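You operate a simulated robot arm through the tools that you are given. There is no shell and no other tool.

You are at the controls of a simulated two-armed robot. One attempt, no reset.

Task
Start the feeder and trim its stroke till the needle meets the orange marker.
Fine: free the dial lock, lock it again after, leave marker and ramp dial alone and the feeder running. Where these are worked on the way, their far stop is far enough and under half their travel is too little: dial lock.

Only the result counts: the job must be done as asked and must still hold three seconds after the hand-in. Knocking over, shifting, dropping, spilling or breaking anything else fails it.

Robot
Two 7-joint arms with two-finger parallel grippers on one trunk that stands fixed in place. Base frame: the origin is at the foot of the trunk, x ahead of it, y to its left, z up. Lengths are in cm, angles in rad, forces in N, time in s.
The left shoulder is at [-8.2, 11.9, 85.1], the right one opposite. With the tool pointing down near the work surface each hand reaches from about 10 to 56 cm from the base axis, measured 20 degrees to its own side. Payload 3.43 kg a hand.
The TCP of each hand is the grasp point between the finger pads, 3 cm short of the fingertips. In the tool frame z runs along the fingers and y along their closing line. The gripper opens to 9.4 cm. The fingers are 2.8 cm wide and 1 cm thick; the gripper's body (5 by 9.6 cm) begins 5.5 cm behind the TCP.
Orientation is that of the tool frame in the base frame, as a unit quaternion [x, y, z, w]. With the fingers straight down and closing along the base's y, the tool's x points along the base's -x, its y along +y and its z along -z.

Tools
- The arms move only by the tool jog_arm. It takes "left_rows", "right_rows" or both (then of equal length, played together; a hand with none holds still); each is a list of rows, each a list of 7 numbers: the shift along the tool's x, y, z in cm, then the turn, a rotation vector about the tool's x, y, z in degrees, then the opening, from 0 (shut) to 1 (fully open). In form: [[dx, dy, dz, rx, ry, rz, claw], ...]. A call has 1 to 20 rows; each row is the pose to reach, as a shift and turn from the pose commanded when the call began, along the tool's axes at that moment. Each row takes 0.2 s and may step no farther than 5 cm and 0.15 rad from the row before; otherwise, or with a gripper value out of range, the whole call is refused. A pose out of reach is approached as far as the arm can. The call stops where the force on the tool passes 40 N (or 10 N more than at its start, if that is more) or the arm is blocked; 0.2 s more then pass. Each finger travels about 15.3 cm/s and halts on what it meets, pressing with about 36 N; the grip force reading is that of the motor and also rises with nothing between the fingers. The clock runs only during rows and for 0.2 s after the last one: add rows that repeat a pose to give the fingers time. It gives the time, the measured TCP pose, the force on the tool (base axes), the opening and the grip force at its end, in the units of the frame above (readings bear some noise), with the torque about the TCP (base axes, N m) and any sound that the robot's microphone picked up.
- Cameras (640 x 400 px; columns grow to the right, rows downward): "scene" is now at [1.56, -4.59, 155.85]; the picture's right is [-0.59, -0.81, 0.00], its down [-0.61, 0.44, -0.66] and it looks along [0.53, -0.39, -0.75] (base axes); focal length 321 px, centre (320, 200). "left" rides on the left gripper at [7.6, -1.4, -10.2] in its tool frame; the picture's right is [0.18, 0.98, 0.00], its down [-0.75, 0.14, -0.64] and it looks along [-0.63, 0.12, 0.77] (tool axes); focal length 243 px, centre (320, 200). "right" rides on the right gripper at [7.6, 1.4, -10.3] in its tool frame; the picture's right is [-0.18, 0.98, 0.00], its down [-0.75, -0.14, -0.64] and it looks along [-0.63, -0.12, 0.77] (tool axes); focal length 243 px, centre (320, 200). There is no depth. A picture from a camera that has moved, and an enlarged one, comes with that camera's place and axes in the base frame and with its lens.
- get_image(camera): a new picture of that camera. The clock stands still meanwhile.
- move_column(by): moves the trunk up (or, below 0, down) by that many cm; the arms and the scene camera ride with it, the base frame stays. It gives what a move gives, with no picture.
- head_to(pan, tilt): turns the head with the scene camera to pan (to the left, within 2.496 rad either way) and tilt (down, from -0.506 to 1.204), counted from straight ahead of the robot (the tilt from the chest, where the trunk bows). It gives what a move gives.
- close_up(camera, box): a new picture of the part [left, top, right, bottom] of that camera's present view, enlarged. The clock stands still meanwhile.
- hand_in(): hands the job in; it is judged then, once.

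Places have to be worked out from the pictures, the camera data and where the tool is seen. Open the grippers and draw the arms clear of the work before you hand the job in, unless the task says otherwise.

The tools are called after ">>>" as name(argument=value, ...) on one line, values as JSON. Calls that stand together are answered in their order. jog_arm: Moves the arms, as the interface text tells. Its arguments: {"type":"object","properties":{"left_rows":{"type":"array","items":{"type":"array","items":{"type":"number"}}},"right_rows":{"type":"array","items":{"type":"array","items":{"type":"number"}}}},"required":[]} The other tools are called the same way: move_column (by) moves the trunk up or down; head_to (pan, tilt) turns the head that bears the scene camera; get_image (camera) takes a picture; close_up (camera, box) takes an enlarged picture of a part of a camera's view; hand_in () hands the job in.

At the start:

```text
time: 0.0
left_tcp_pos: [29.13, -5.62, 120.59]
left_tool_rot: [-0.001, 1.0, -0.001, 0.0]
left_wrist_force: [0.4, 0.7, 0.3]
left_ft_torque: [-0.02, -0.01, -0.02]
left_grip_width: 9.39
left_gripper_force: 0.1
right_tcp_pos: [24.01, -27.34, 126.73]
right_tool_rot: [0.001, 1.0, 0.0, 0.0]
right_wrist_force: [0.5, -0.1, 0.1]
right_ft_torque: [0.0, -0.02, 0.0]
right_grip_width: 9.4
right_gripper_force: 0.1
trunk travel left (down, up): [-27.5, 6.0]
head pan, tilt (commanded): [-0.625, 0.852]
```

scene: 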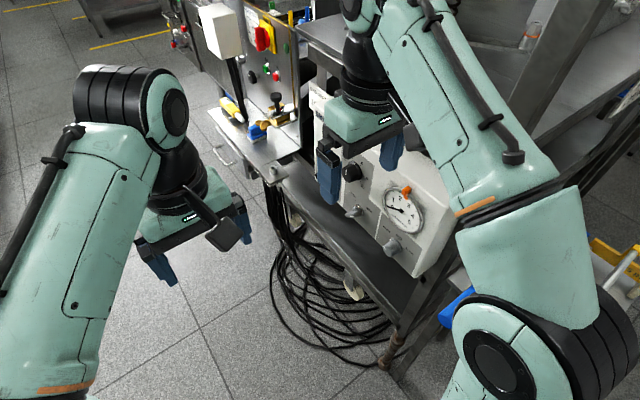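
right: 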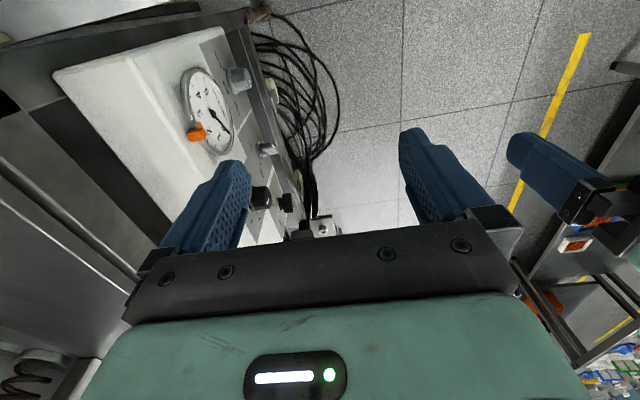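
left: 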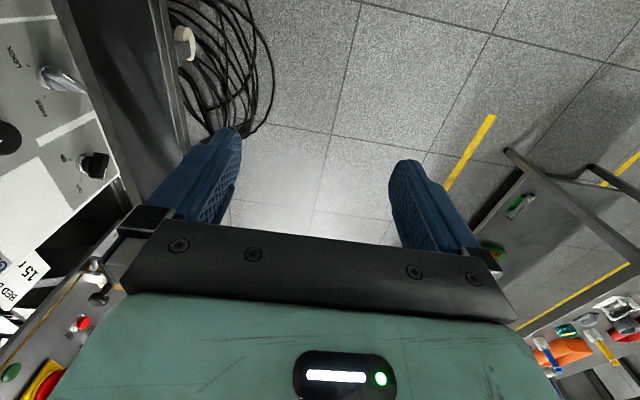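

I'll first take a closer look at the control panel from the scene camera, as the arm partly occludes it.

>>> close_up(camera="scene", box=[290, 70, 480, 290])

>>> close_up(camera="right", box=[50, 20, 350, 250])

>>> close_up(camera="left", box=[0, 0, 220, 300])

```text
1.82 times, centred on (385, 180) of scene
camera zoom: at [1.56, -4.59, 155.85], right [-0.59, -0.81, 0.0], down [-0.61, 0.44, -0.66], along [0.53, -0.39, -0.75], focal length 583 px, centre (202, 236)
```

zoom: 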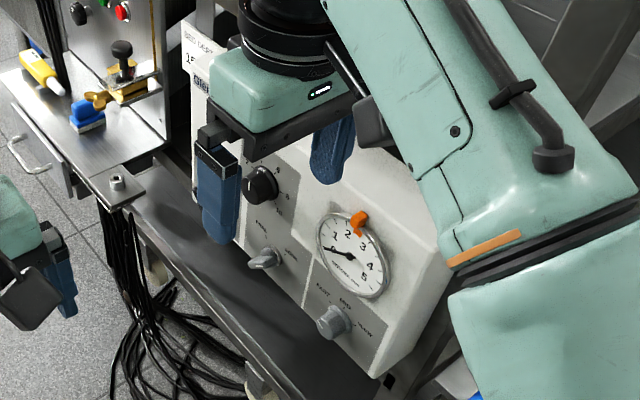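

```text
1.74 times, centred on (200, 135) of right
camera zoom: at [16.27, -25.84, 137.05], right [0.19, 0.98, 0.0], down [0.75, -0.14, 0.64], along [0.63, -0.12, -0.77], focal length 422 px, centre (529, 313)
```

zoom: 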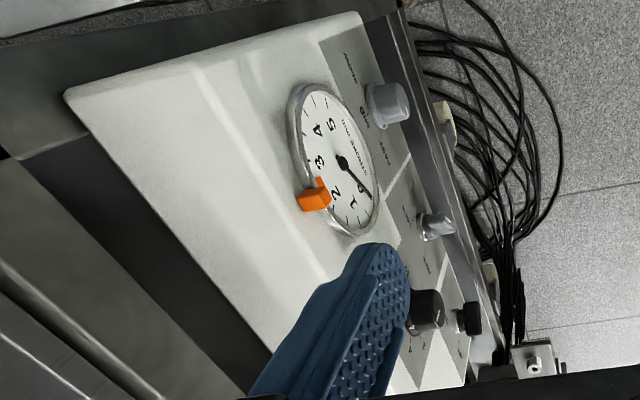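

```text
1.33 times, centred on (110, 150) of left
camera zoom: at [21.65, -7.25, 130.96], right [-0.19, 0.98, 0.0], down [0.75, 0.14, 0.64], along [0.63, 0.12, -0.77], focal length 324 px, centre (600, 267)
```

zoom: 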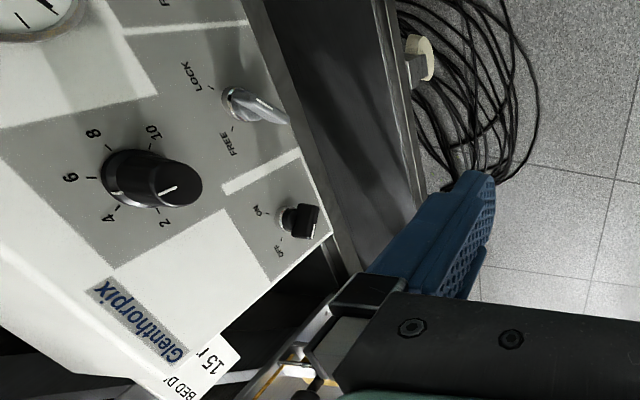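

The panel (gauge, knobs) seems to face roughly +y at about x 25–40, y −42, z 94–104. Before moving anything I look around with the head to see what is on the left side and further around.

>>> head_to(pan=0.3, tilt=0.8)

>>> get_image(camera="scene")

>>> head_to(pan=-1.2, tilt=0.7)

>>> get_image(camera="scene")

```text
time: 1.2
left_tcp_pos: [29.17, -5.8, 120.6]
left_tool_rot: [-0.001, 1.0, -0.001, 0.0]
left_wrist_force: [0.9, -1.1, -0.5]
left_ft_torque: [0.01, 0.0, -0.01]
left_grip_width: 9.4
left_gripper_force: 0.1
right_tcp_pos: [24.02, -27.34, 126.79]
right_tool_rot: [0.001, 1.0, 0.001, 0.001]
right_wrist_force: [0.0, -0.2, -0.3]
right_ft_torque: [0.02, -0.01, -0.02]
right_grip_width: 9.39
right_gripper_force: 0.1
trunk travel left (down, up): [-27.5, 6.0]
head pan, tilt (commanded): [0.3, 0.799]
```

```text
taken
camera scene: at [2.94, 2.35, 156.27], right [0.29, -0.96, 0.0], down [-0.69, -0.21, -0.7], along [0.67, 0.21, -0.72], focal length 321 px, centre (320, 200)
```

scene: 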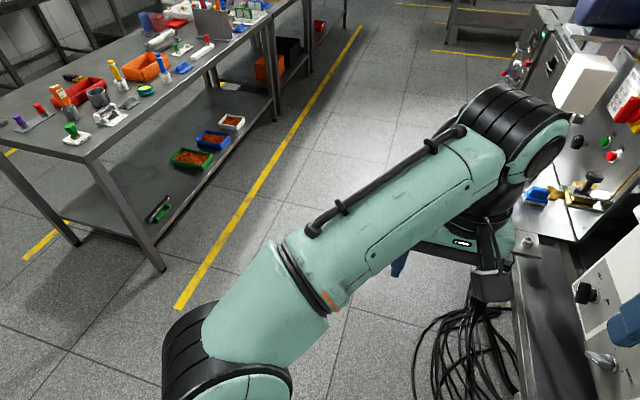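

```text
time: 2.8
left_tcp_pos: [29.15, -5.76, 120.65]
left_tool_rot: [-0.001, 1.0, -0.001, 0.0]
left_wrist_force: [-0.4, 0.0, -1.0]
left_ft_torque: [0.04, -0.01, 0.0]
left_grip_width: 9.39
left_gripper_force: 0.1
right_tcp_pos: [24.06, -27.3, 126.81]
right_tool_rot: [0.002, 1.0, 0.001, 0.0]
right_wrist_force: [0.6, -0.2, 0.0]
right_ft_torque: [0.01, -0.02, 0.0]
right_grip_width: 9.4
right_gripper_force: 0.1
trunk travel left (down, up): [-27.5, 6.0]
head pan, tilt (commanded): [-1.201, 0.7]
```

```text
taken
camera scene: at [-1.69, -7.94, 157.09], right [-0.93, -0.36, 0.0], down [-0.23, 0.6, -0.76], along [0.28, -0.71, -0.64], focal length 321 px, centre (320, 200)
```

scene: 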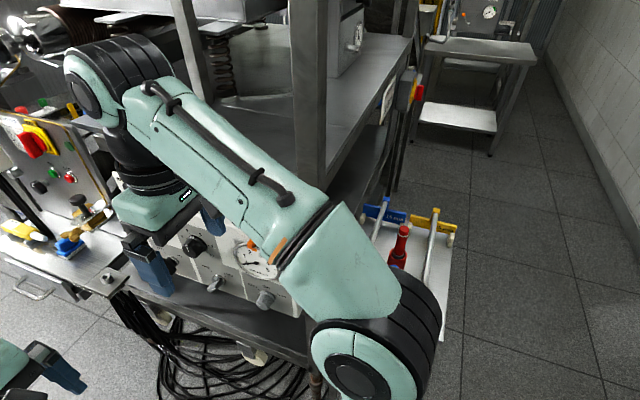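

The left side has free space, and the panel with its gauge, dial, lock and switch faces the robot's +y side. I'll move the left hand away to +y and turn it so its camera looks at the panel (−y) to serve as an observer; the right hand rises and draws back slightly.

>>> jog_arm(left_rows=[[0, 1.5, 0, 0, 0, 8.4, 1], [0, 3, 0, 0, 0, 16.8, 1], [0, 4.5, 0, 0, 0, 25.2, 1], [0, 6, 0, 0, 0, 33.6, 1], [0, 7.5, 0, 0, 0, 42, 1], [0, 9, 0, 0, 0, 50.4, 1], [0, 10.5, 0, 0, 0, 58.8, 1], [0, 12, 0, 0, 0, 67.2, 1], [0, 13.5, 0, 0, 0, 75.6, 1], [0, 15, 0, 0, 0, 84, 1]])

>>> get_image(camera="left")

>>> get_image(camera="scene")

```text
time: 5.0
left_tcp_pos: [28.97, 9.17, 120.56]
left_tool_rot: [0.67, 0.743, 0.0, 0.001]
left_wrist_force: [0.8, 0.4, 0.0]
left_ft_torque: [-0.01, -0.02, -0.01]
left_grip_width: 9.41
left_gripper_force: 0.0
right_tcp_pos: [24.06, -27.18, 126.86]
right_tool_rot: [0.001, 1.0, 0.0, 0.001]
right_wrist_force: [0.0, 0.4, -0.2]
right_ft_torque: [-0.02, 0.04, -0.02]
right_grip_width: 9.4
right_gripper_force: 0.1
trunk travel left (down, up): [-27.5, 6.0]
head pan, tilt (commanded): [-1.201, 0.7]
```

```text
taken
camera left: at [26.93, 16.68, 130.87], right [0.96, 0.28, 0.0], down [0.22, -0.73, 0.64], along [0.18, -0.62, -0.77], focal length 243 px, centre (320, 200)
```

left: 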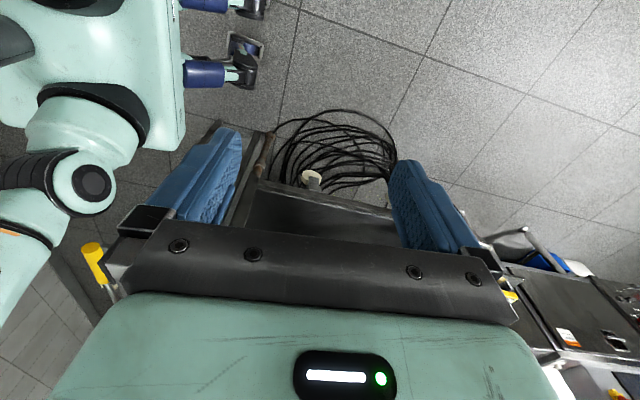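

```text
taken
camera scene: at [-1.72, -7.9, 157.09], right [-0.93, -0.36, 0.0], down [-0.23, 0.6, -0.77], along [0.28, -0.71, -0.64], focal length 321 px, centre (320, 200)
```

scene: 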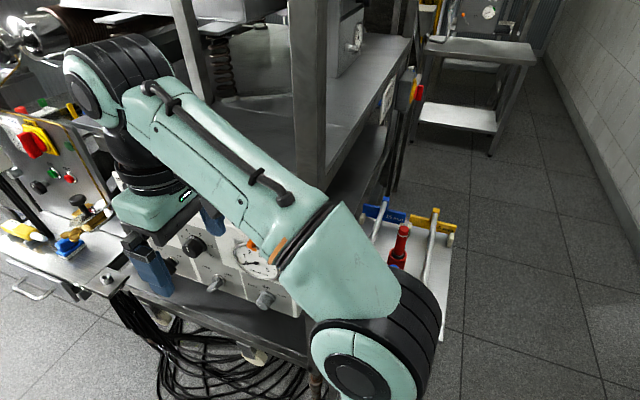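

The left camera now looks toward −y but too steeply down; its view is upside down with the gripper covering the far side. I'll pitch the left tool ~40° up toward the panel and shift slightly closer so the panel comes into its view.

>>> jog_arm(left_rows=[[-1, 0, 0, 0, -5, 0, 1], [-2, 0, 0, 0, -10, 0, 1], [-3, 0, 0, 0, -15, 0, 1], [-4, 0, 0, 0, -20, 0, 1], [-5, 0, 0, 0, -25, 0, 1], [-6, 0, 0, 0, -30, 0, 1], [-7, 0, 0, 0, -35, 0, 1], [-8, 0, 0, 0, -40, 0, 1]])

>>> get_image(camera="left")

```text
time: 6.8
left_tcp_pos: [29.92, 1.25, 120.73]
left_tool_rot: [0.629, 0.698, -0.23, 0.255]
left_wrist_force: [0.1, -0.3, 0.7]
left_ft_torque: [-0.02, 0.01, 0.0]
left_grip_width: 9.45
left_gripper_force: 0.1
right_tcp_pos: [24.06, -27.3, 126.75]
right_tool_rot: [0.001, 1.0, 0.001, 0.001]
right_wrist_force: [0.1, 0.7, -0.6]
right_ft_torque: [0.03, 0.01, 0.01]
right_grip_width: 9.39
right_gripper_force: 0.1
trunk travel left (down, up): [-27.5, 6.0]
head pan, tilt (commanded): [-1.201, 0.7]
```

```text
taken
camera left: at [27.29, 13.34, 123.63], right [0.96, 0.24, -0.12], down [0.16, -0.15, 0.98], along [0.22, -0.96, -0.18], focal length 243 px, centre (320, 200)
```

left: 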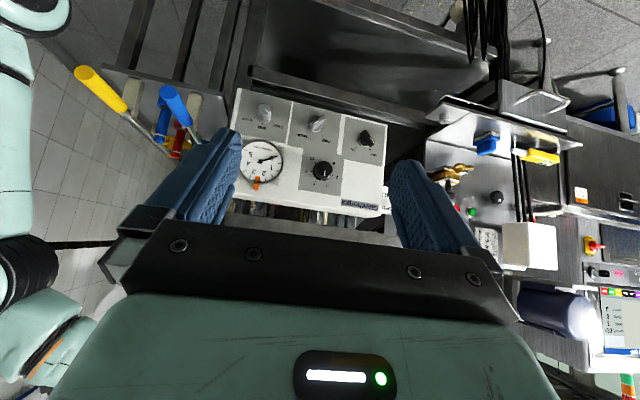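

Excellent: the left camera sees the whole panel (upside down). I enlarge it to read labels, positions and the lock/switch state.

>>> close_up(camera="left", box=[225, 80, 405, 220])

>>> close_up(camera="left", box=[235, 135, 295, 195])

>>> close_up(camera="left", box=[290, 90, 400, 190])

```text
2.86 times, centred on (315, 150) of left
camera zoom: at [27.29, 13.34, 123.63], right [0.96, 0.24, -0.12], down [0.16, -0.15, 0.98], along [0.22, -0.96, -0.18], focal length 693 px, centre (334, 343)
```

zoom: 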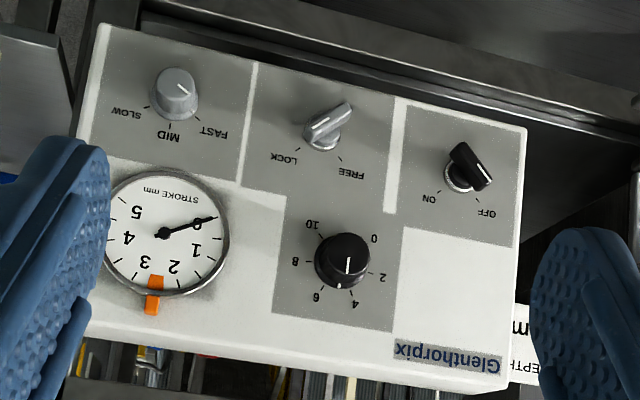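

```text
6.67 times, centred on (265, 165) of left
camera zoom: at [27.29, 13.34, 123.63], right [0.96, 0.24, -0.12], down [0.16, -0.15, 0.98], along [0.22, -0.96, -0.18], focal length 1618 px, centre (687, 433)
```

zoom: 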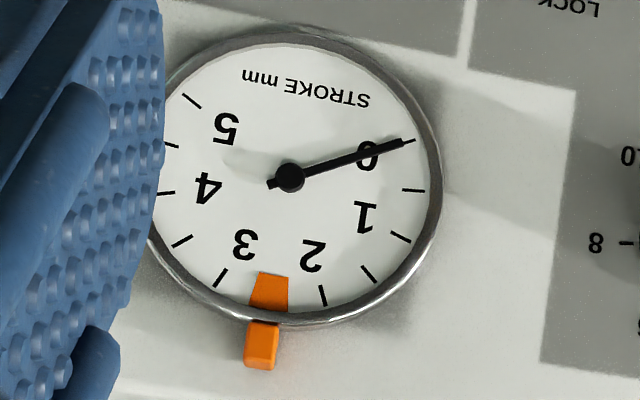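

```text
4.00 times, centred on (345, 140) of left
camera zoom: at [27.29, 13.34, 123.63], right [0.96, 0.24, -0.12], down [0.16, -0.15, 0.98], along [0.22, -0.96, -0.18], focal length 970 px, centre (220, 440)
```

zoom: 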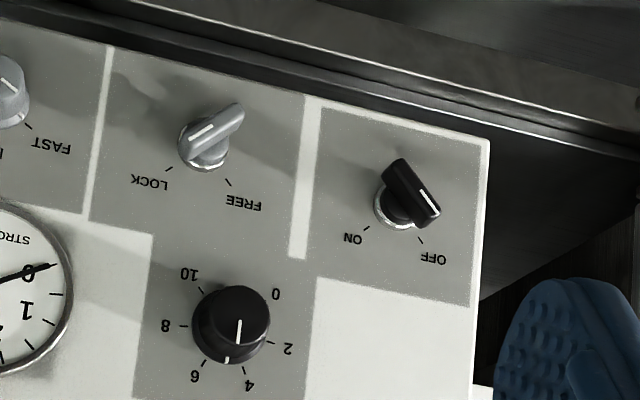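

Everything is legible: switch at OFF, lever at LOCK, dial about 5, needle at 0, marker at about 2.5. I take a scene close-up of the same panel for triangulating the knob positions.

>>> close_up(camera="scene", box=[120, 200, 330, 340])

>>> get_image(camera="right")

```text
2.86 times, centred on (225, 270) of scene
camera zoom: at [-1.7, -7.93, 157.09], right [-0.93, -0.36, 0.0], down [-0.23, 0.6, -0.76], along [0.28, -0.71, -0.64], focal length 916 px, centre (591, 0)
```

zoom: 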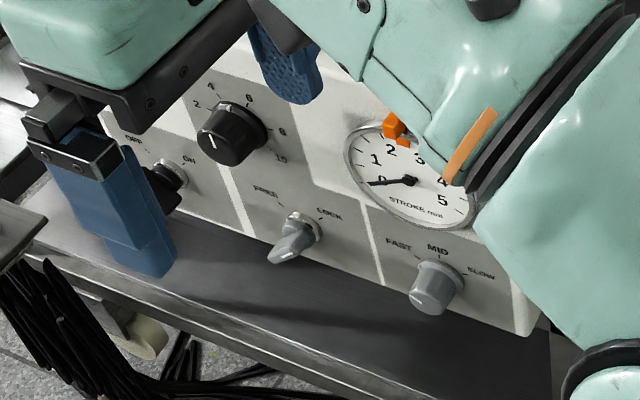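

```text
taken
camera right: at [16.26, -25.84, 137.05], right [0.19, 0.98, 0.0], down [0.75, -0.14, 0.64], along [0.63, -0.12, -0.77], focal length 243 px, centre (320, 200)
```

right: 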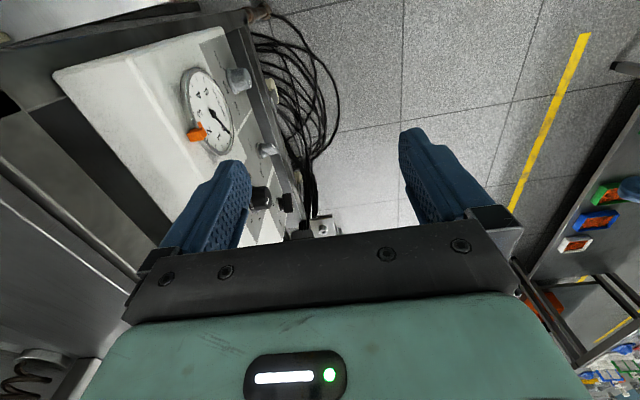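

Triangulation puts the panel at about y = −42, vertical and facing +y: lock axis ≈ [36.7, ·, 95.4], switch ≈ [49.5, ·, 96.4], dial ≈ [39.8, ·, 106]. I now bring the right tool to horizontal (pointing −y) at a staging point about 12 cm in front of the panel.

>>> jog_arm(right_rows=[[-1, 0.3, 1.2, 7.5, 0, 0, 1], [-2, 0.6, 2.4, 15, 0, 0, 1], [-3, 0.9, 3.6, 22.5, 0, 0, 1], [-4, 1.2, 4.8, 30, 0, 0, 1], [-5, 1.5, 6, 37.5, 0, 0, 1], [-6, 1.8, 7.2, 45, 0, 0, 1]])

>>> get_image(camera="left")

>>> get_image(camera="scene")

```text
time: 8.2
left_tcp_pos: [29.95, 1.28, 120.63]
left_tool_rot: [0.627, 0.699, -0.229, 0.255]
left_wrist_force: [-0.2, -0.4, -0.2]
left_ft_torque: [0.03, 0.02, 0.0]
left_grip_width: 9.4
left_gripper_force: 0.0
right_tcp_pos: [30.12, -25.58, 119.57]
right_tool_rot: [0.001, 0.923, -0.384, 0.001]
right_wrist_force: [0.4, 0.1, 0.2]
right_ft_torque: [0.0, 0.03, -0.01]
right_grip_width: 9.38
right_gripper_force: 0.0
trunk travel left (down, up): [-27.5, 6.0]
head pan, tilt (commanded): [-1.201, 0.7]
```

```text
taken
camera left: at [27.31, 13.41, 123.63], right [0.96, 0.24, -0.12], down [0.16, -0.15, 0.98], along [0.22, -0.96, -0.18], focal length 243 px, centre (320, 200)
```

left: 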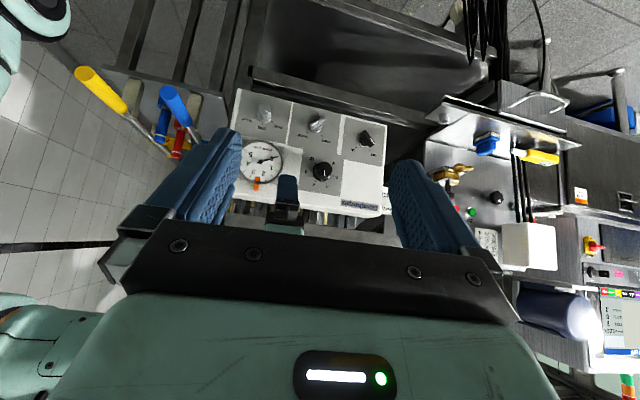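

```text
taken
camera scene: at [-1.67, -7.86, 157.1], right [-0.93, -0.36, 0.0], down [-0.23, 0.6, -0.77], along [0.28, -0.71, -0.64], focal length 321 px, centre (320, 200)
```

scene: 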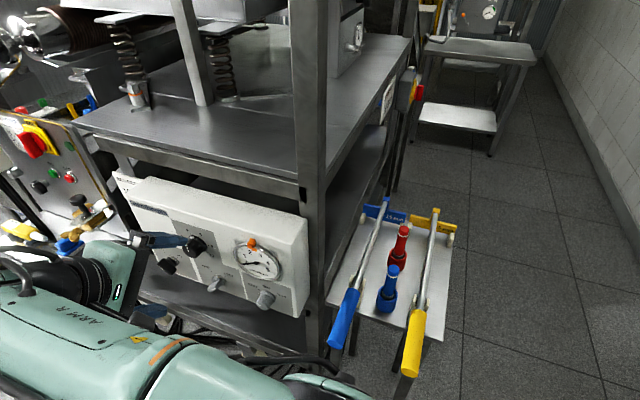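

The right wrist tilts fine, and the scene camera now has an unobstructed panel view. I enlarge it to refine the positions before continuing the tilt.

>>> close_up(camera="scene", box=[110, 160, 320, 320])

>>> jog_arm(right_rows=[[-1, 1, 1, 7.5, 0, 0, 1], [-2, 2, 2, 15, 0, 0, 1], [-3, 3, 3, 22.5, 0, 0, 1], [-4, 4, 4, 30, 0, 0, 1], [-5, 5, 5, 37.5, 0, 0, 1], [-6, 6, 6, 45, 0, 0, 1]])

>>> get_image(camera="scene")

>>> get_image(camera="right")

>>> get_image(camera="left")

```text
2.50 times, centred on (215, 240) of scene
camera zoom: at [-1.67, -7.86, 157.1], right [-0.93, -0.36, 0.0], down [-0.23, 0.6, -0.77], along [0.28, -0.71, -0.64], focal length 802 px, centre (582, 100)
```

zoom: 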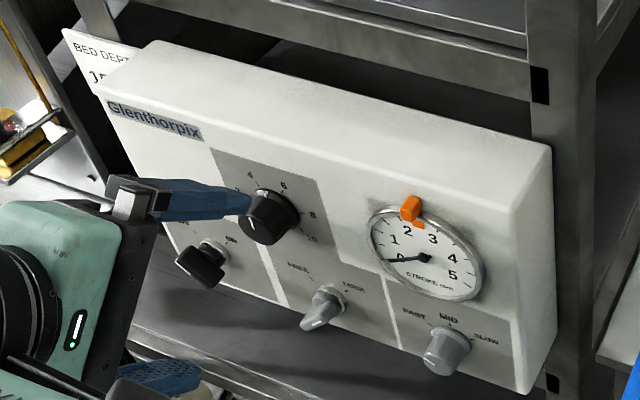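

```text
time: 9.3
left_tcp_pos: [30.24, 1.81, 119.6]
left_tool_rot: [0.63, 0.704, -0.22, 0.243]
left_wrist_force: [-0.2, 2.0, -0.2]
left_ft_torque: [-0.03, -0.04, -0.12]
left_grip_width: 9.38
left_gripper_force: 0.0
right_tcp_pos: [34.09, -25.7, 114.15]
right_tool_rot: [0.006, 0.793, -0.609, 0.003]
right_wrist_force: [-0.4, -0.6, 0.1]
right_ft_torque: [-0.01, -0.02, 0.01]
right_grip_width: 9.42
right_gripper_force: 0.0
trunk travel left (down, up): [-27.5, 6.0]
head pan, tilt (commanded): [-1.201, 0.7]
stopped in row 5 (left hand): the force on the tool passed its limit at 60 N (the readings are from after the stop); the commanded pose is now the measured one
```

```text
taken
camera scene: at [-1.66, -7.95, 157.1], right [-0.93, -0.36, 0.0], down [-0.23, 0.6, -0.76], along [0.28, -0.71, -0.64], focal length 321 px, centre (320, 200)
```

scene: 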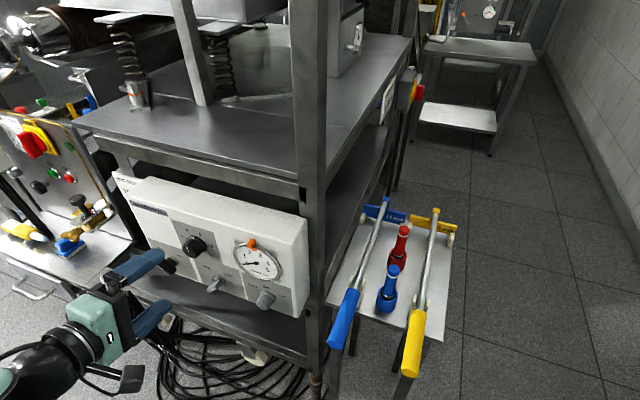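

```text
taken
camera right: at [26.43, -15.4, 115.4], right [0.2, 0.25, -0.95], down [0.75, 0.58, 0.31], along [0.63, -0.78, -0.08], focal length 243 px, centre (320, 200)
```

right: 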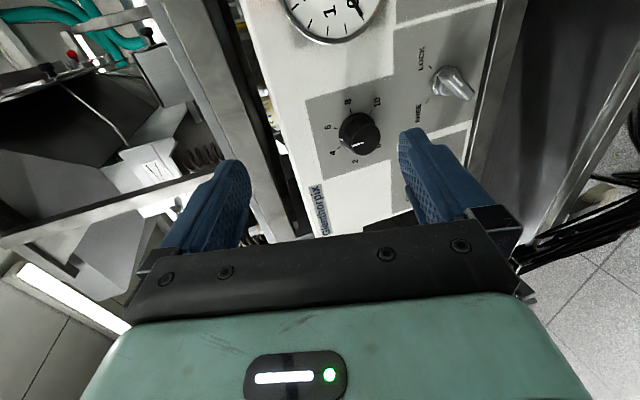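

```text
taken
camera left: at [27.66, 13.96, 122.99], right [0.96, 0.25, -0.12], down [0.16, -0.18, 0.97], along [0.22, -0.95, -0.21], focal length 243 px, centre (320, 200)
```

left: 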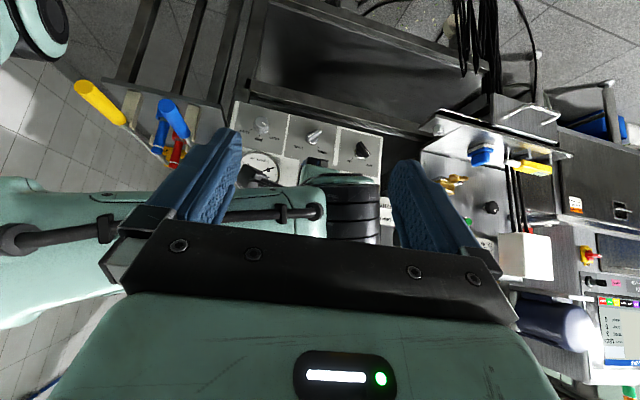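

The right forearm touched the left fingertips (about 60 N momentarily); nothing else involved. I retreat the left hand straight back along its tool axis (up and +y), leaving the right still.

>>> jog_arm(left_rows=[[0, 0, -4, 0, 0, 0, 1], [0, 0, -8, 0, 0, 0, 1], [0, 0, -12, 0, 0, 0, 1], [2, 0, -16, 0, 0, 0, 1], [4, 0, -20, 0, 0, 0, 1]])

>>> get_image(camera="left")

```text
time: 10.5
left_tcp_pos: [28.86, 16.32, 132.64]
left_tool_rot: [0.631, 0.703, -0.221, 0.242]
left_wrist_force: [0.0, 0.1, -0.4]
left_ft_torque: [0.0, 0.02, 0.02]
left_grip_width: 9.42
left_gripper_force: 0.2
left hand out of reach, approached as far as the arm can: row 5
right_tcp_pos: [34.17, -25.77, 114.13]
right_tool_rot: [0.007, 0.793, -0.61, 0.003]
right_wrist_force: [-0.1, -0.5, 0.6]
right_ft_torque: [0.01, 0.02, 0.02]
right_grip_width: 9.41
right_gripper_force: 0.0
trunk travel left (down, up): [-27.5, 6.0]
head pan, tilt (commanded): [-1.201, 0.7]
```

```text
taken
camera left: at [26.26, 28.26, 135.9], right [0.96, 0.25, -0.12], down [0.16, -0.18, 0.97], along [0.22, -0.95, -0.21], focal length 243 px, centre (320, 200)
```

left: 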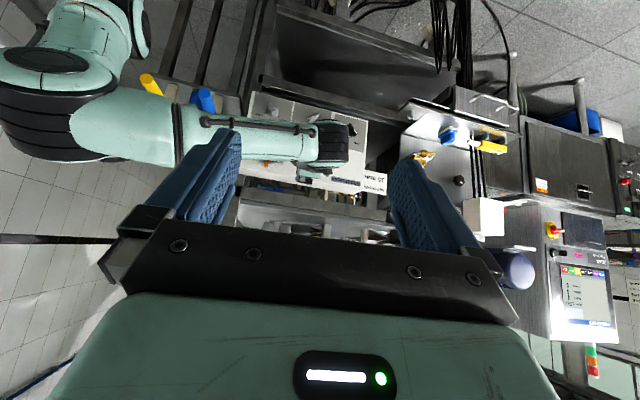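

The left hand is clear now. I finish the right tool's pitch to horizontal, then roll −90° about its axis (camera on top) to test the wrist range in free space.

>>> jog_arm(right_rows=[[0, 0, 0, 7.4, 0, 0, 1], [0, 0, 0, 14.9, 0, 0, 1]])

>>> jog_arm(right_rows=[[0, 0, 0, 0, 0, -8, 1], [0, 0, 0, 0, 0, -16, 1], [0, 0, 0, 0, 0, -24, 1], [0, 0, 0, 0, 0, -32, 1], [0, 0, 0, 0, 0, -40, 1], [0, 0, 0, 0, 0, -48, 1], [0, 0, 0, 0, 0, -56, 1], [0, 0, 0, 0, 0, -64, 1], [0, 0, 0, 0, 0, -72, 1], [0, 0, 0, 0, 0, -80, 1], [0, 0, 0, 0, 0, -88, 1]])

>>> get_image(camera="right")

>>> get_image(camera="scene")

```text
time: 11.1
left_tcp_pos: [28.73, 16.15, 132.43]
left_tool_rot: [0.63, 0.704, -0.22, 0.244]
left_wrist_force: [0.9, -0.6, 0.2]
left_ft_torque: [0.0, 0.0, 0.0]
left_grip_width: 9.39
left_gripper_force: 0.1
right_tcp_pos: [34.11, -25.79, 114.18]
right_tool_rot: [-0.007, -0.707, 0.707, -0.002]
right_wrist_force: [0.7, 0.3, -0.3]
right_ft_torque: [0.01, -0.01, -0.01]
right_grip_width: 9.4
right_gripper_force: 0.2
trunk travel left (down, up): [-27.5, 6.0]
head pan, tilt (commanded): [-1.201, 0.7]
```

```text
time: 13.5
left_tcp_pos: [28.89, 16.08, 132.46]
left_tool_rot: [0.631, 0.703, -0.221, 0.243]
left_wrist_force: [-0.3, 0.9, -0.6]
left_ft_torque: [0.02, -0.02, 0.0]
left_grip_width: 9.39
left_gripper_force: 0.1
right_tcp_pos: [34.04, -25.8, 114.22]
right_tool_rot: [-0.487, 0.513, -0.509, -0.49]
right_wrist_force: [0.7, -0.3, -0.5]
right_ft_torque: [-0.01, 0.01, 0.02]
right_grip_width: 9.42
right_gripper_force: 0.0
trunk travel left (down, up): [-27.5, 6.0]
head pan, tilt (commanded): [-1.201, 0.7]
```

```text
taken
camera right: at [32.28, -15.45, 121.75], right [-0.97, 0.01, -0.23], down [0.18, 0.64, -0.75], along [0.14, -0.77, -0.63], focal length 243 px, centre (320, 200)
```

right: 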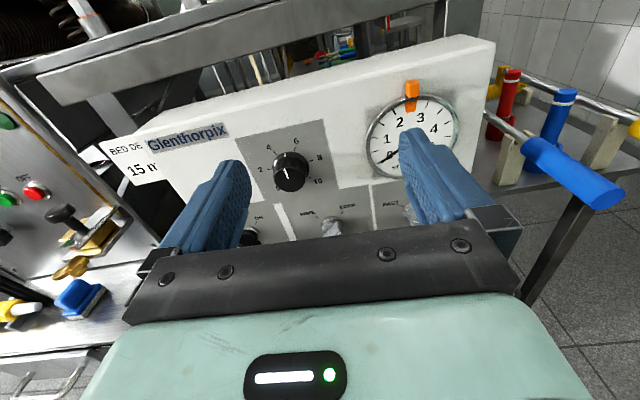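

```text
taken
camera scene: at [-1.7, -7.94, 157.09], right [-0.93, -0.36, 0.0], down [-0.23, 0.6, -0.76], along [0.28, -0.71, -0.64], focal length 321 px, centre (320, 200)
```

scene: 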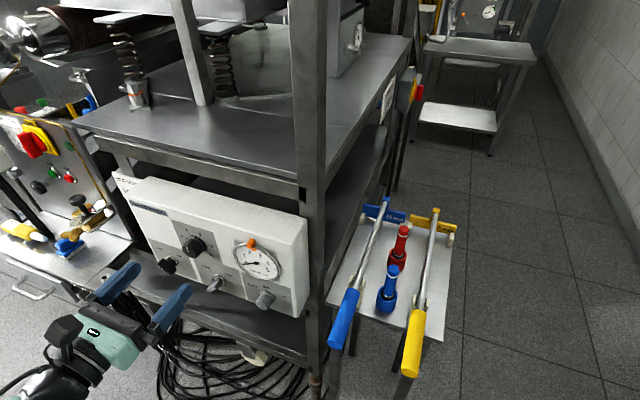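

Rolling works, and the right camera now has an upright view. Before lowering toward the switch I check the shelf edge just below the panel for clearance.

>>> close_up(camera="scene", box=[90, 200, 330, 360])

>>> close_up(camera="left", box=[230, 60, 420, 200])

```text
2.50 times, centred on (210, 280) of scene
camera zoom: at [-1.7, -7.94, 157.09], right [-0.93, -0.36, 0.0], down [-0.23, 0.6, -0.76], along [0.28, -0.71, -0.64], focal length 802 px, centre (595, 0)
```

zoom: 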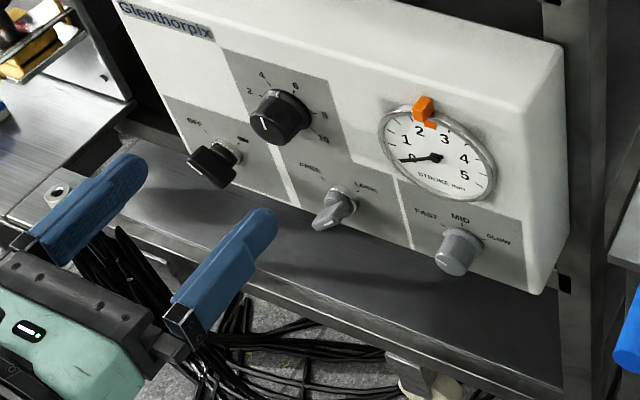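

```text
2.86 times, centred on (325, 130) of left
camera zoom: at [26.24, 28.22, 135.9], right [0.96, 0.25, -0.12], down [0.16, -0.18, 0.97], along [0.22, -0.95, -0.21], focal length 693 px, centre (306, 400)
```

zoom: 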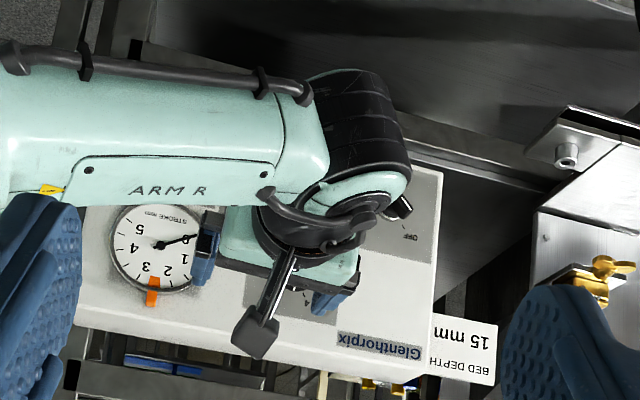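

The shelf surface is at z ≈ 89.5 and its front edge at y ≈ −35, so fingers must stay above ~90.5 when close in. I move the right hand in front of the ON/OFF switch at [49.6, −29, 96.4], rolling to match the bar at OFF, with a reduced opening.

>>> jog_arm(right_rows=[[-2.31, -1.84, 0.39, 0, 0, -5.9, 0.8], [-4.62, -3.68, 0.78, 0, 0, -11.8, 0.6], [-6.93, -5.52, 1.17, 0, 0, -17.7, 0.55], [-9.24, -7.36, 1.56, 0, 0, -23.6, 0.55], [-11.55, -9.2, 1.95, 0, 0, -29.5, 0.55], [-13.86, -11.04, 2.34, 0, 0, -35.4, 0.55], [-16.2, -12.9, 2.72, 0, 0, -41.3, 0.55], [-18.5, -14.75, 3.1, 0, 0, -47, 0.55]])

>>> get_image(camera="right")

>>> close_up(camera="scene", box=[70, 180, 310, 340])

```text
time: 15.3
left_tcp_pos: [28.91, 16.2, 132.56]
left_tool_rot: [0.631, 0.703, -0.221, 0.243]
left_wrist_force: [0.3, 0.0, -0.3]
left_ft_torque: [0.02, 0.01, -0.02]
left_grip_width: 9.39
left_gripper_force: 0.2
right_tcp_pos: [45.34, -27.38, 97.96]
right_tool_rot: [0.652, -0.276, 0.273, 0.652]
right_wrist_force: [-0.2, 0.5, 0.0]
right_ft_torque: [0.0, -0.03, 0.01]
right_grip_width: 5.18
right_gripper_force: 0.1
right hand out of reach, approached as far as the arm can: row 7, 8
trunk travel left (down, up): [-27.5, 6.0]
head pan, tilt (commanded): [-1.201, 0.7]
```

```text
taken
camera right: at [49.6, -17.14, 104.33], right [-0.83, 0.0, 0.56], down [-0.42, 0.65, -0.64], along [-0.36, -0.76, -0.53], focal length 243 px, centre (320, 200)
```

right: 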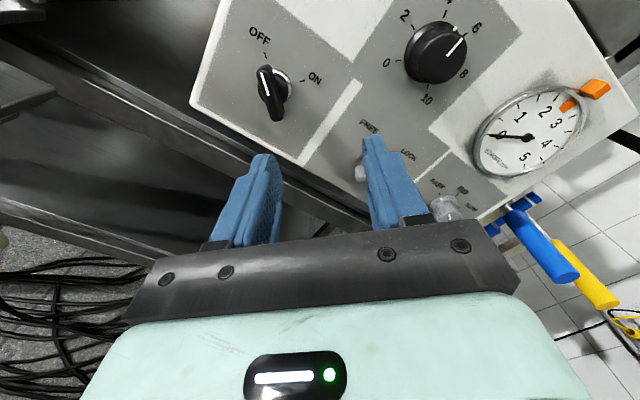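

```text
2.50 times, centred on (190, 260) of scene
camera zoom: at [-1.65, -7.93, 157.1], right [-0.93, -0.36, 0.0], down [-0.23, 0.6, -0.76], along [0.28, -0.71, -0.64], focal length 802 px, centre (645, 50)
```

zoom: 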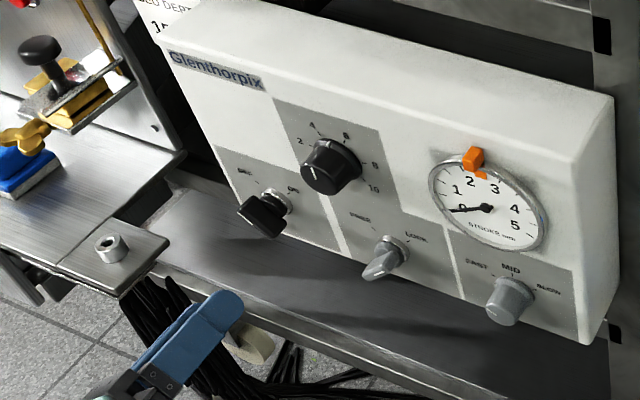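

The arm's reach ends near x ≈ 45 with the tool pointing straight at −y, so for the switch I'll need to yaw the tool toward +x and raise the trunk a bit. First a close-up of the switch from the right camera to refine its place and shape.

>>> close_up(camera="right", box=[220, 20, 340, 140])

>>> close_up(camera="scene", box=[140, 230, 200, 280])

```text
3.33 times, centred on (280, 80) of right
camera zoom: at [49.6, -17.14, 104.33], right [-0.83, 0.0, 0.56], down [-0.42, 0.65, -0.64], along [-0.36, -0.76, -0.53], focal length 809 px, centre (453, 600)
```

zoom: 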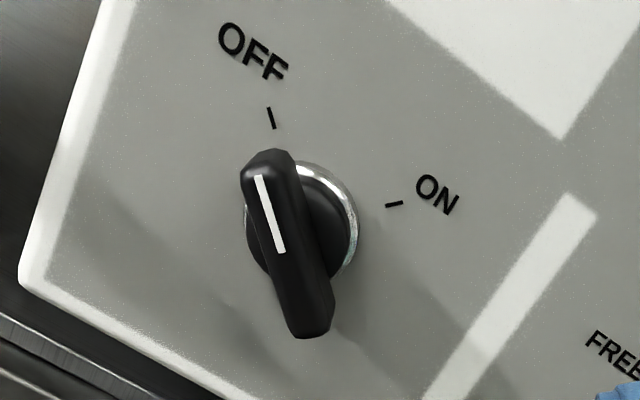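

```text
8.00 times, centred on (170, 255) of scene
camera zoom: at [-1.65, -7.93, 157.1], right [-0.93, -0.36, 0.0], down [-0.23, 0.6, -0.76], along [0.28, -0.71, -0.64], focal length 2565 px, centre (1520, -240)
```

zoom: 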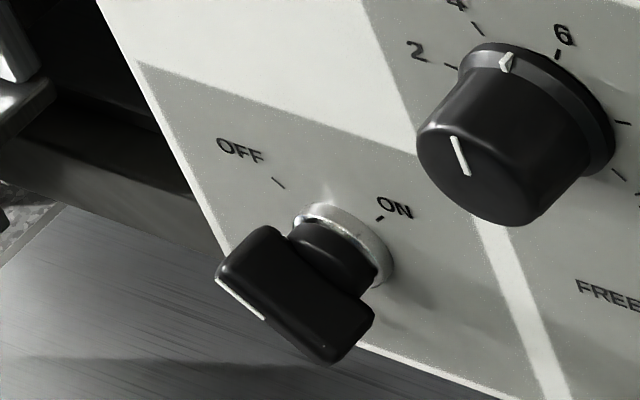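

The switch's bar is centred at about [49.45, −38 (front), 97.0], 4.2 cm long at 45°, 1.1 cm thick. I raise the trunk 6 cm to gain reach, then re-read the pose.

>>> move_column(by=6)

```text
time: 16.3
left_tcp_pos: [28.55, 16.18, 138.34]
left_tool_rot: [0.63, 0.703, -0.221, 0.244]
left_wrist_force: [0.6, 0.1, -0.5]
left_ft_torque: [0.0, -0.02, 0.03]
left_grip_width: 9.41
left_gripper_force: 0.0
right_tcp_pos: [45.44, -27.38, 103.83]
right_tool_rot: [0.651, -0.277, 0.272, 0.652]
right_wrist_force: [-0.2, 0.7, 0.1]
right_ft_torque: [0.01, 0.01, 0.03]
right_grip_width: 5.14
right_gripper_force: 0.1
trunk travel left (down, up): [-33.5, 0.0]
head pan, tilt (commanded): [-1.201, 0.7]
```

The hand rode up with the trunk. I yaw the tool 15° toward +x (about the base vertical) in place and see where the commanded pose settles.

>>> jog_arm(right_rows=[[0, 0, 0, 5.4, 5.25, 0, 0.4], [0, 0, 0, 10.73, 10.48, 0, 0.4], [0, 0, 0, 10.73, 10.48, 0, 0.4]])

```text
time: 17.1
left_tcp_pos: [28.79, 16.37, 138.39]
left_tool_rot: [0.63, 0.703, -0.22, 0.244]
left_wrist_force: [0.5, 0.2, -0.1]
left_ft_torque: [0.01, 0.02, -0.01]
left_grip_width: 9.36
left_gripper_force: 0.1
right_tcp_pos: [45.58, -27.45, 103.79]
right_tool_rot: [0.682, -0.189, 0.356, 0.61]
right_wrist_force: [0.6, 0.5, -0.5]
right_ft_torque: [0.0, -0.02, -0.02]
right_grip_width: 3.76
right_gripper_force: 0.0
trunk travel left (down, up): [-33.5, 0.0]
head pan, tilt (commanded): [-1.201, 0.7]
```

The yaw worked and the commanded pose equals the measured one. I move to a staging point 8 cm back from the switch along the tool axis, fingers open 3.8 cm.

>>> jog_arm(right_rows=[[-1.42, -1.78, 1.32, 0, 0, 0, 0.4], [-2.85, -3.55, 2.65, 0, 0, 0, 0.4], [-4.27, -5.33, 3.97, 0, 0, 0, 0.4], [-4.27, -5.33, 3.97, 0, 0, 0, 0.4]])

>>> get_image(camera="right")

>>> close_up(camera="scene", box=[70, 210, 310, 370])

```text
time: 18.1
left_tcp_pos: [28.78, 16.45, 138.36]
left_tool_rot: [0.631, 0.703, -0.219, 0.243]
left_wrist_force: [0.5, 0.1, -0.4]
left_ft_torque: [0.0, 0.01, 0.03]
left_grip_width: 9.4
left_gripper_force: 0.1
right_tcp_pos: [47.01, -30.68, 97.34]
right_tool_rot: [0.682, -0.189, 0.355, 0.611]
right_wrist_force: [0.1, -0.3, 0.0]
right_ft_torque: [0.0, -0.03, -0.02]
right_grip_width: 3.77
right_gripper_force: 0.1
right hand out of reach, approached as far as the arm can: row 3, 4
trunk travel left (down, up): [-33.5, 0.0]
head pan, tilt (commanded): [-1.201, 0.7]
```

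```text
taken
camera right: at [48.4, -19.79, 103.76], right [-0.8, -0.21, 0.55], down [-0.57, 0.51, -0.64], along [-0.15, -0.83, -0.54], focal length 243 px, centre (320, 200)
```

right: 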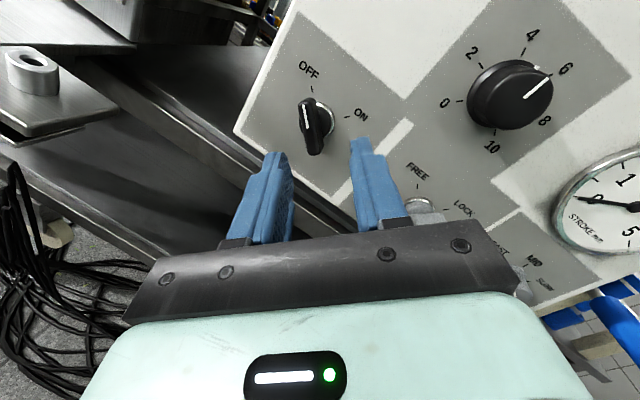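

```text
2.50 times, centred on (190, 290) of scene
camera zoom: at [-1.79, -7.92, 163.41], right [-0.93, -0.36, 0.0], down [-0.23, 0.6, -0.77], along [0.28, -0.71, -0.64], focal length 802 px, centre (645, -25)
```

zoom: 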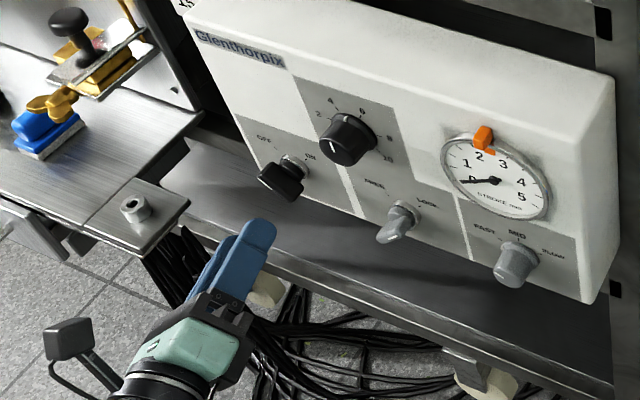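

The arm is again at its reach limit here (about 0.6 cm short). I look at the whole arm posture from the scene and left cameras to see what limits it.

>>> get_image(camera="left")

>>> head_to(pan=-0.6, tilt=1.0)

>>> get_image(camera="scene")

```text
taken
camera left: at [26.07, 28.4, 141.72], right [0.96, 0.25, -0.12], down [0.16, -0.18, 0.97], along [0.22, -0.95, -0.21], focal length 243 px, centre (320, 200)
```

left: 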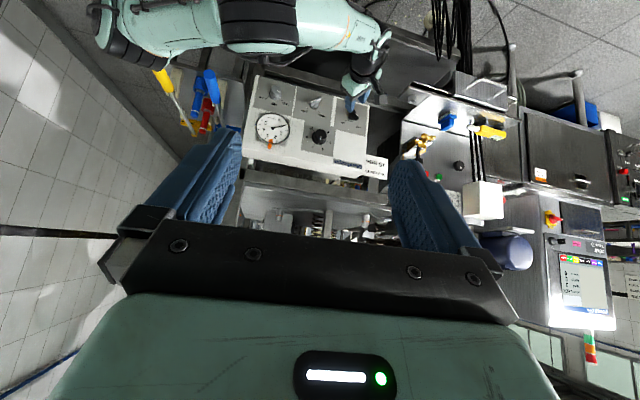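

```text
time: 19.1
left_tcp_pos: [28.7, 16.27, 138.35]
left_tool_rot: [0.631, 0.703, -0.221, 0.243]
left_wrist_force: [-0.2, -0.3, 0.1]
left_ft_torque: [-0.03, 0.04, 0.01]
left_grip_width: 9.38
left_gripper_force: 0.1
right_tcp_pos: [46.92, -30.79, 97.31]
right_tool_rot: [0.683, -0.189, 0.356, 0.61]
right_wrist_force: [0.2, 0.3, 0.5]
right_ft_torque: [-0.04, 0.01, -0.02]
right_grip_width: 3.77
right_gripper_force: 0.0
trunk travel left (down, up): [-33.5, 0.0]
head pan, tilt (commanded): [-0.6, 1.0]
```

```text
taken
camera scene: at [0.89, -3.97, 161.08], right [-0.57, -0.82, 0.0], down [-0.69, 0.48, -0.54], along [0.45, -0.31, -0.84], focal length 321 px, centre (320, 200)
```

scene: 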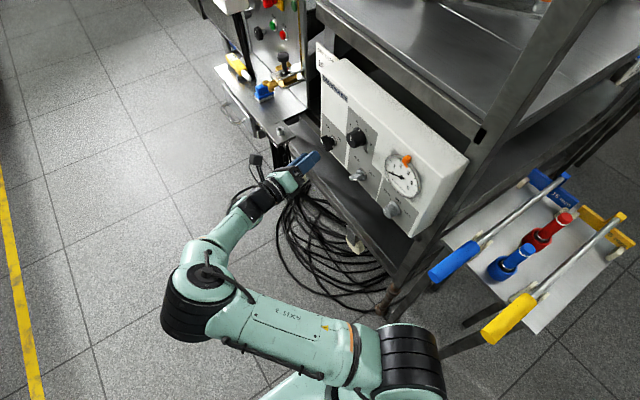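

The elbow is clearly not extended; the forearm runs from an elbow at roughly [30, 4, 98] toward −y. I take a close-up of the arm to estimate its link geometry.

>>> close_up(camera="scene", box=[140, 120, 460, 400])

>>> close_up(camera="left", box=[90, 0, 400, 190])

```text
1.43 times, centred on (300, 260) of scene
camera zoom: at [0.89, -3.97, 161.08], right [-0.57, -0.82, 0.0], down [-0.69, 0.48, -0.54], along [0.45, -0.31, -0.84], focal length 458 px, centre (349, 114)
```

zoom: 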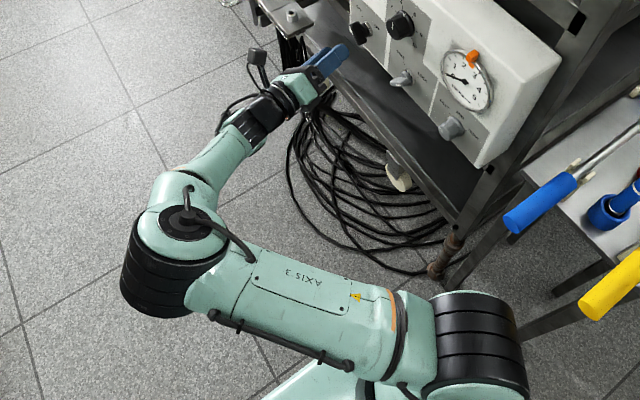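

```text
2.06 times, centred on (245, 95) of left
camera zoom: at [26.08, 28.38, 141.72], right [0.96, 0.25, -0.12], down [0.16, -0.18, 0.97], along [0.22, -0.95, -0.21], focal length 501 px, centre (475, 417)
```

zoom: 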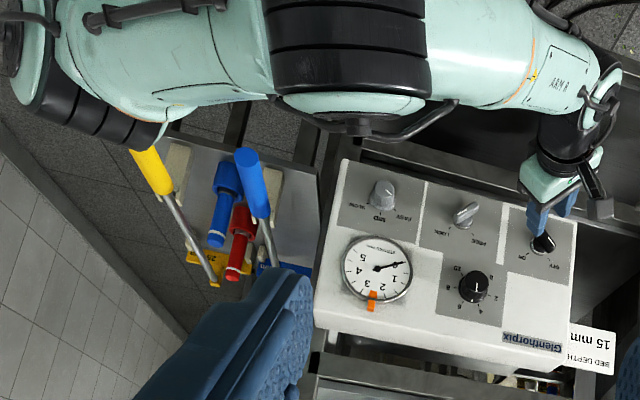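

The elbow is bent ~90°+, so extension isn't the limit; the extreme wrist roll (−135°) likely is. I roll back 45° (camera on top), close the fingers and see whether the reach opens up — then I can push the switch bar with closed fingertips instead.

>>> jog_arm(right_rows=[[0, 0, 0, 0, 0, 8, 0.2], [0, 0, 0, 0, 0, 16, 0], [0, 0, 0, 0, 0, 24, 0], [0, 0, 0, 0, 0, 32, 0], [0, 0, 0, 0, 0, 40, 0], [0, 0, 0, 0, 0, 45, 0]])

```text
time: 20.5
left_tcp_pos: [28.56, 16.36, 138.19]
left_tool_rot: [0.631, 0.703, -0.22, 0.243]
left_wrist_force: [-0.1, -0.2, 0.9]
left_ft_torque: [-0.01, -0.01, 0.05]
left_grip_width: 9.43
left_gripper_force: 0.0
right_tcp_pos: [46.9, -30.71, 97.44]
right_tool_rot: [0.557, -0.436, 0.562, 0.429]
right_wrist_force: [0.4, 0.0, 0.1]
right_ft_torque: [0.02, -0.01, -0.04]
right_grip_width: 0.0
right_gripper_force: 33.4
trunk travel left (down, up): [-33.5, 0.0]
head pan, tilt (commanded): [-0.6, 1.0]
```

Fingers are closed and the camera is on top again. I test whether x ≈ 50 can now be reached at this distance from the panel (free space).

>>> jog_arm(right_rows=[[0, -1.45, 0.38, 0, 0, 0, 0], [0, -2.9, 0.76, 0, 0, 0, 0], [0, -2.9, 0.76, 0, 0, 0, 0]])

```text
time: 21.3
left_tcp_pos: [28.7, 16.29, 138.36]
left_tool_rot: [0.63, 0.703, -0.22, 0.244]
left_wrist_force: [-0.5, -0.6, 0.1]
left_ft_torque: [0.03, 0.0, 0.02]
left_grip_width: 9.41
left_gripper_force: 0.2
right_tcp_pos: [48.48, -29.82, 98.28]
right_tool_rot: [0.557, -0.436, 0.562, 0.429]
right_wrist_force: [0.0, -0.5, 0.8]
right_ft_torque: [-0.02, 0.03, 0.0]
right_grip_width: 0.0
right_gripper_force: 33.2
right hand out of reach, approached as far as the arm can: row 1, 2, 3
trunk travel left (down, up): [-33.5, 0.0]
head pan, tilt (commanded): [-0.6, 1.0]
```

Reach is still limited around x ≈ 48.5, so I'll yaw the tool further (to ~40°, pointing +x/−y), which brings the wrist nearer the robot. I'll do that in place and check it.

>>> jog_arm(right_rows=[[0, 0, 0, 8, 0, 0, 0], [0, 0, 0, 16, 0, 0, 0], [0, 0, 0, 25, 0, 0, 0], [0, 0, 0, 25, 0, 0, 0]])

>>> get_image(camera="right")

```text
refused: row 3 steps farther than a row can; nothing moved
```

```text
taken
camera right: at [44.22, -20.31, 105.96], right [-0.95, -0.25, -0.2], down [-0.02, 0.66, -0.75], along [0.32, -0.71, -0.63], focal length 243 px, centre (320, 200)
```

right: 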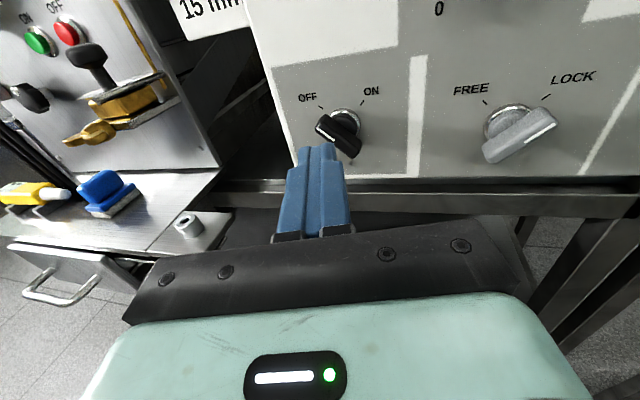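

One row stepped slightly too far; I repeat the yaw with smaller steps.

>>> jog_arm(right_rows=[[0, 0, 0, 8, 0, 0, 0], [0, 0, 0, 16, 0, 0, 0], [0, 0, 0, 22, 0, 0, 0], [0, 0, 0, 25, 0, 0, 0]])

>>> get_image(camera="right")

```text
time: 22.3
left_tcp_pos: [28.66, 16.27, 138.38]
left_tool_rot: [0.631, 0.703, -0.221, 0.243]
left_wrist_force: [0.1, 0.2, -0.1]
left_ft_torque: [-0.02, -0.01, 0.0]
left_grip_width: 9.4
left_gripper_force: 0.1
right_tcp_pos: [48.33, -29.86, 98.38]
right_tool_rot: [0.637, -0.303, 0.643, 0.297]
right_wrist_force: [-0.4, -0.2, 0.3]
right_ft_torque: [-0.04, 0.01, 0.03]
right_grip_width: 0.0
right_gripper_force: 32.8
trunk travel left (down, up): [-33.5, 0.0]
head pan, tilt (commanded): [-0.6, 1.0]
```

```text
taken
camera right: at [40.56, -22.88, 105.99], right [-0.75, -0.63, -0.19], down [-0.29, 0.59, -0.75], along [0.59, -0.51, -0.63], focal length 243 px, centre (320, 200)
```

right: 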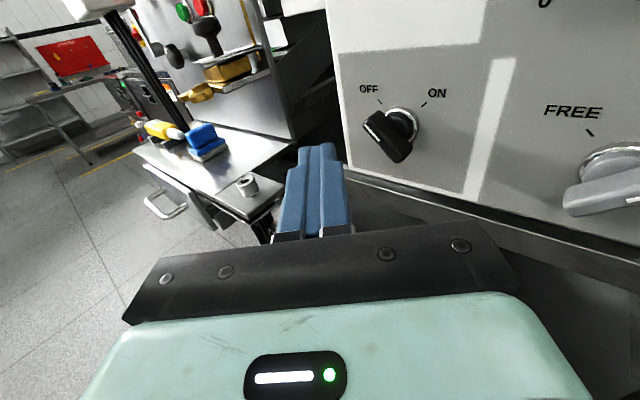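

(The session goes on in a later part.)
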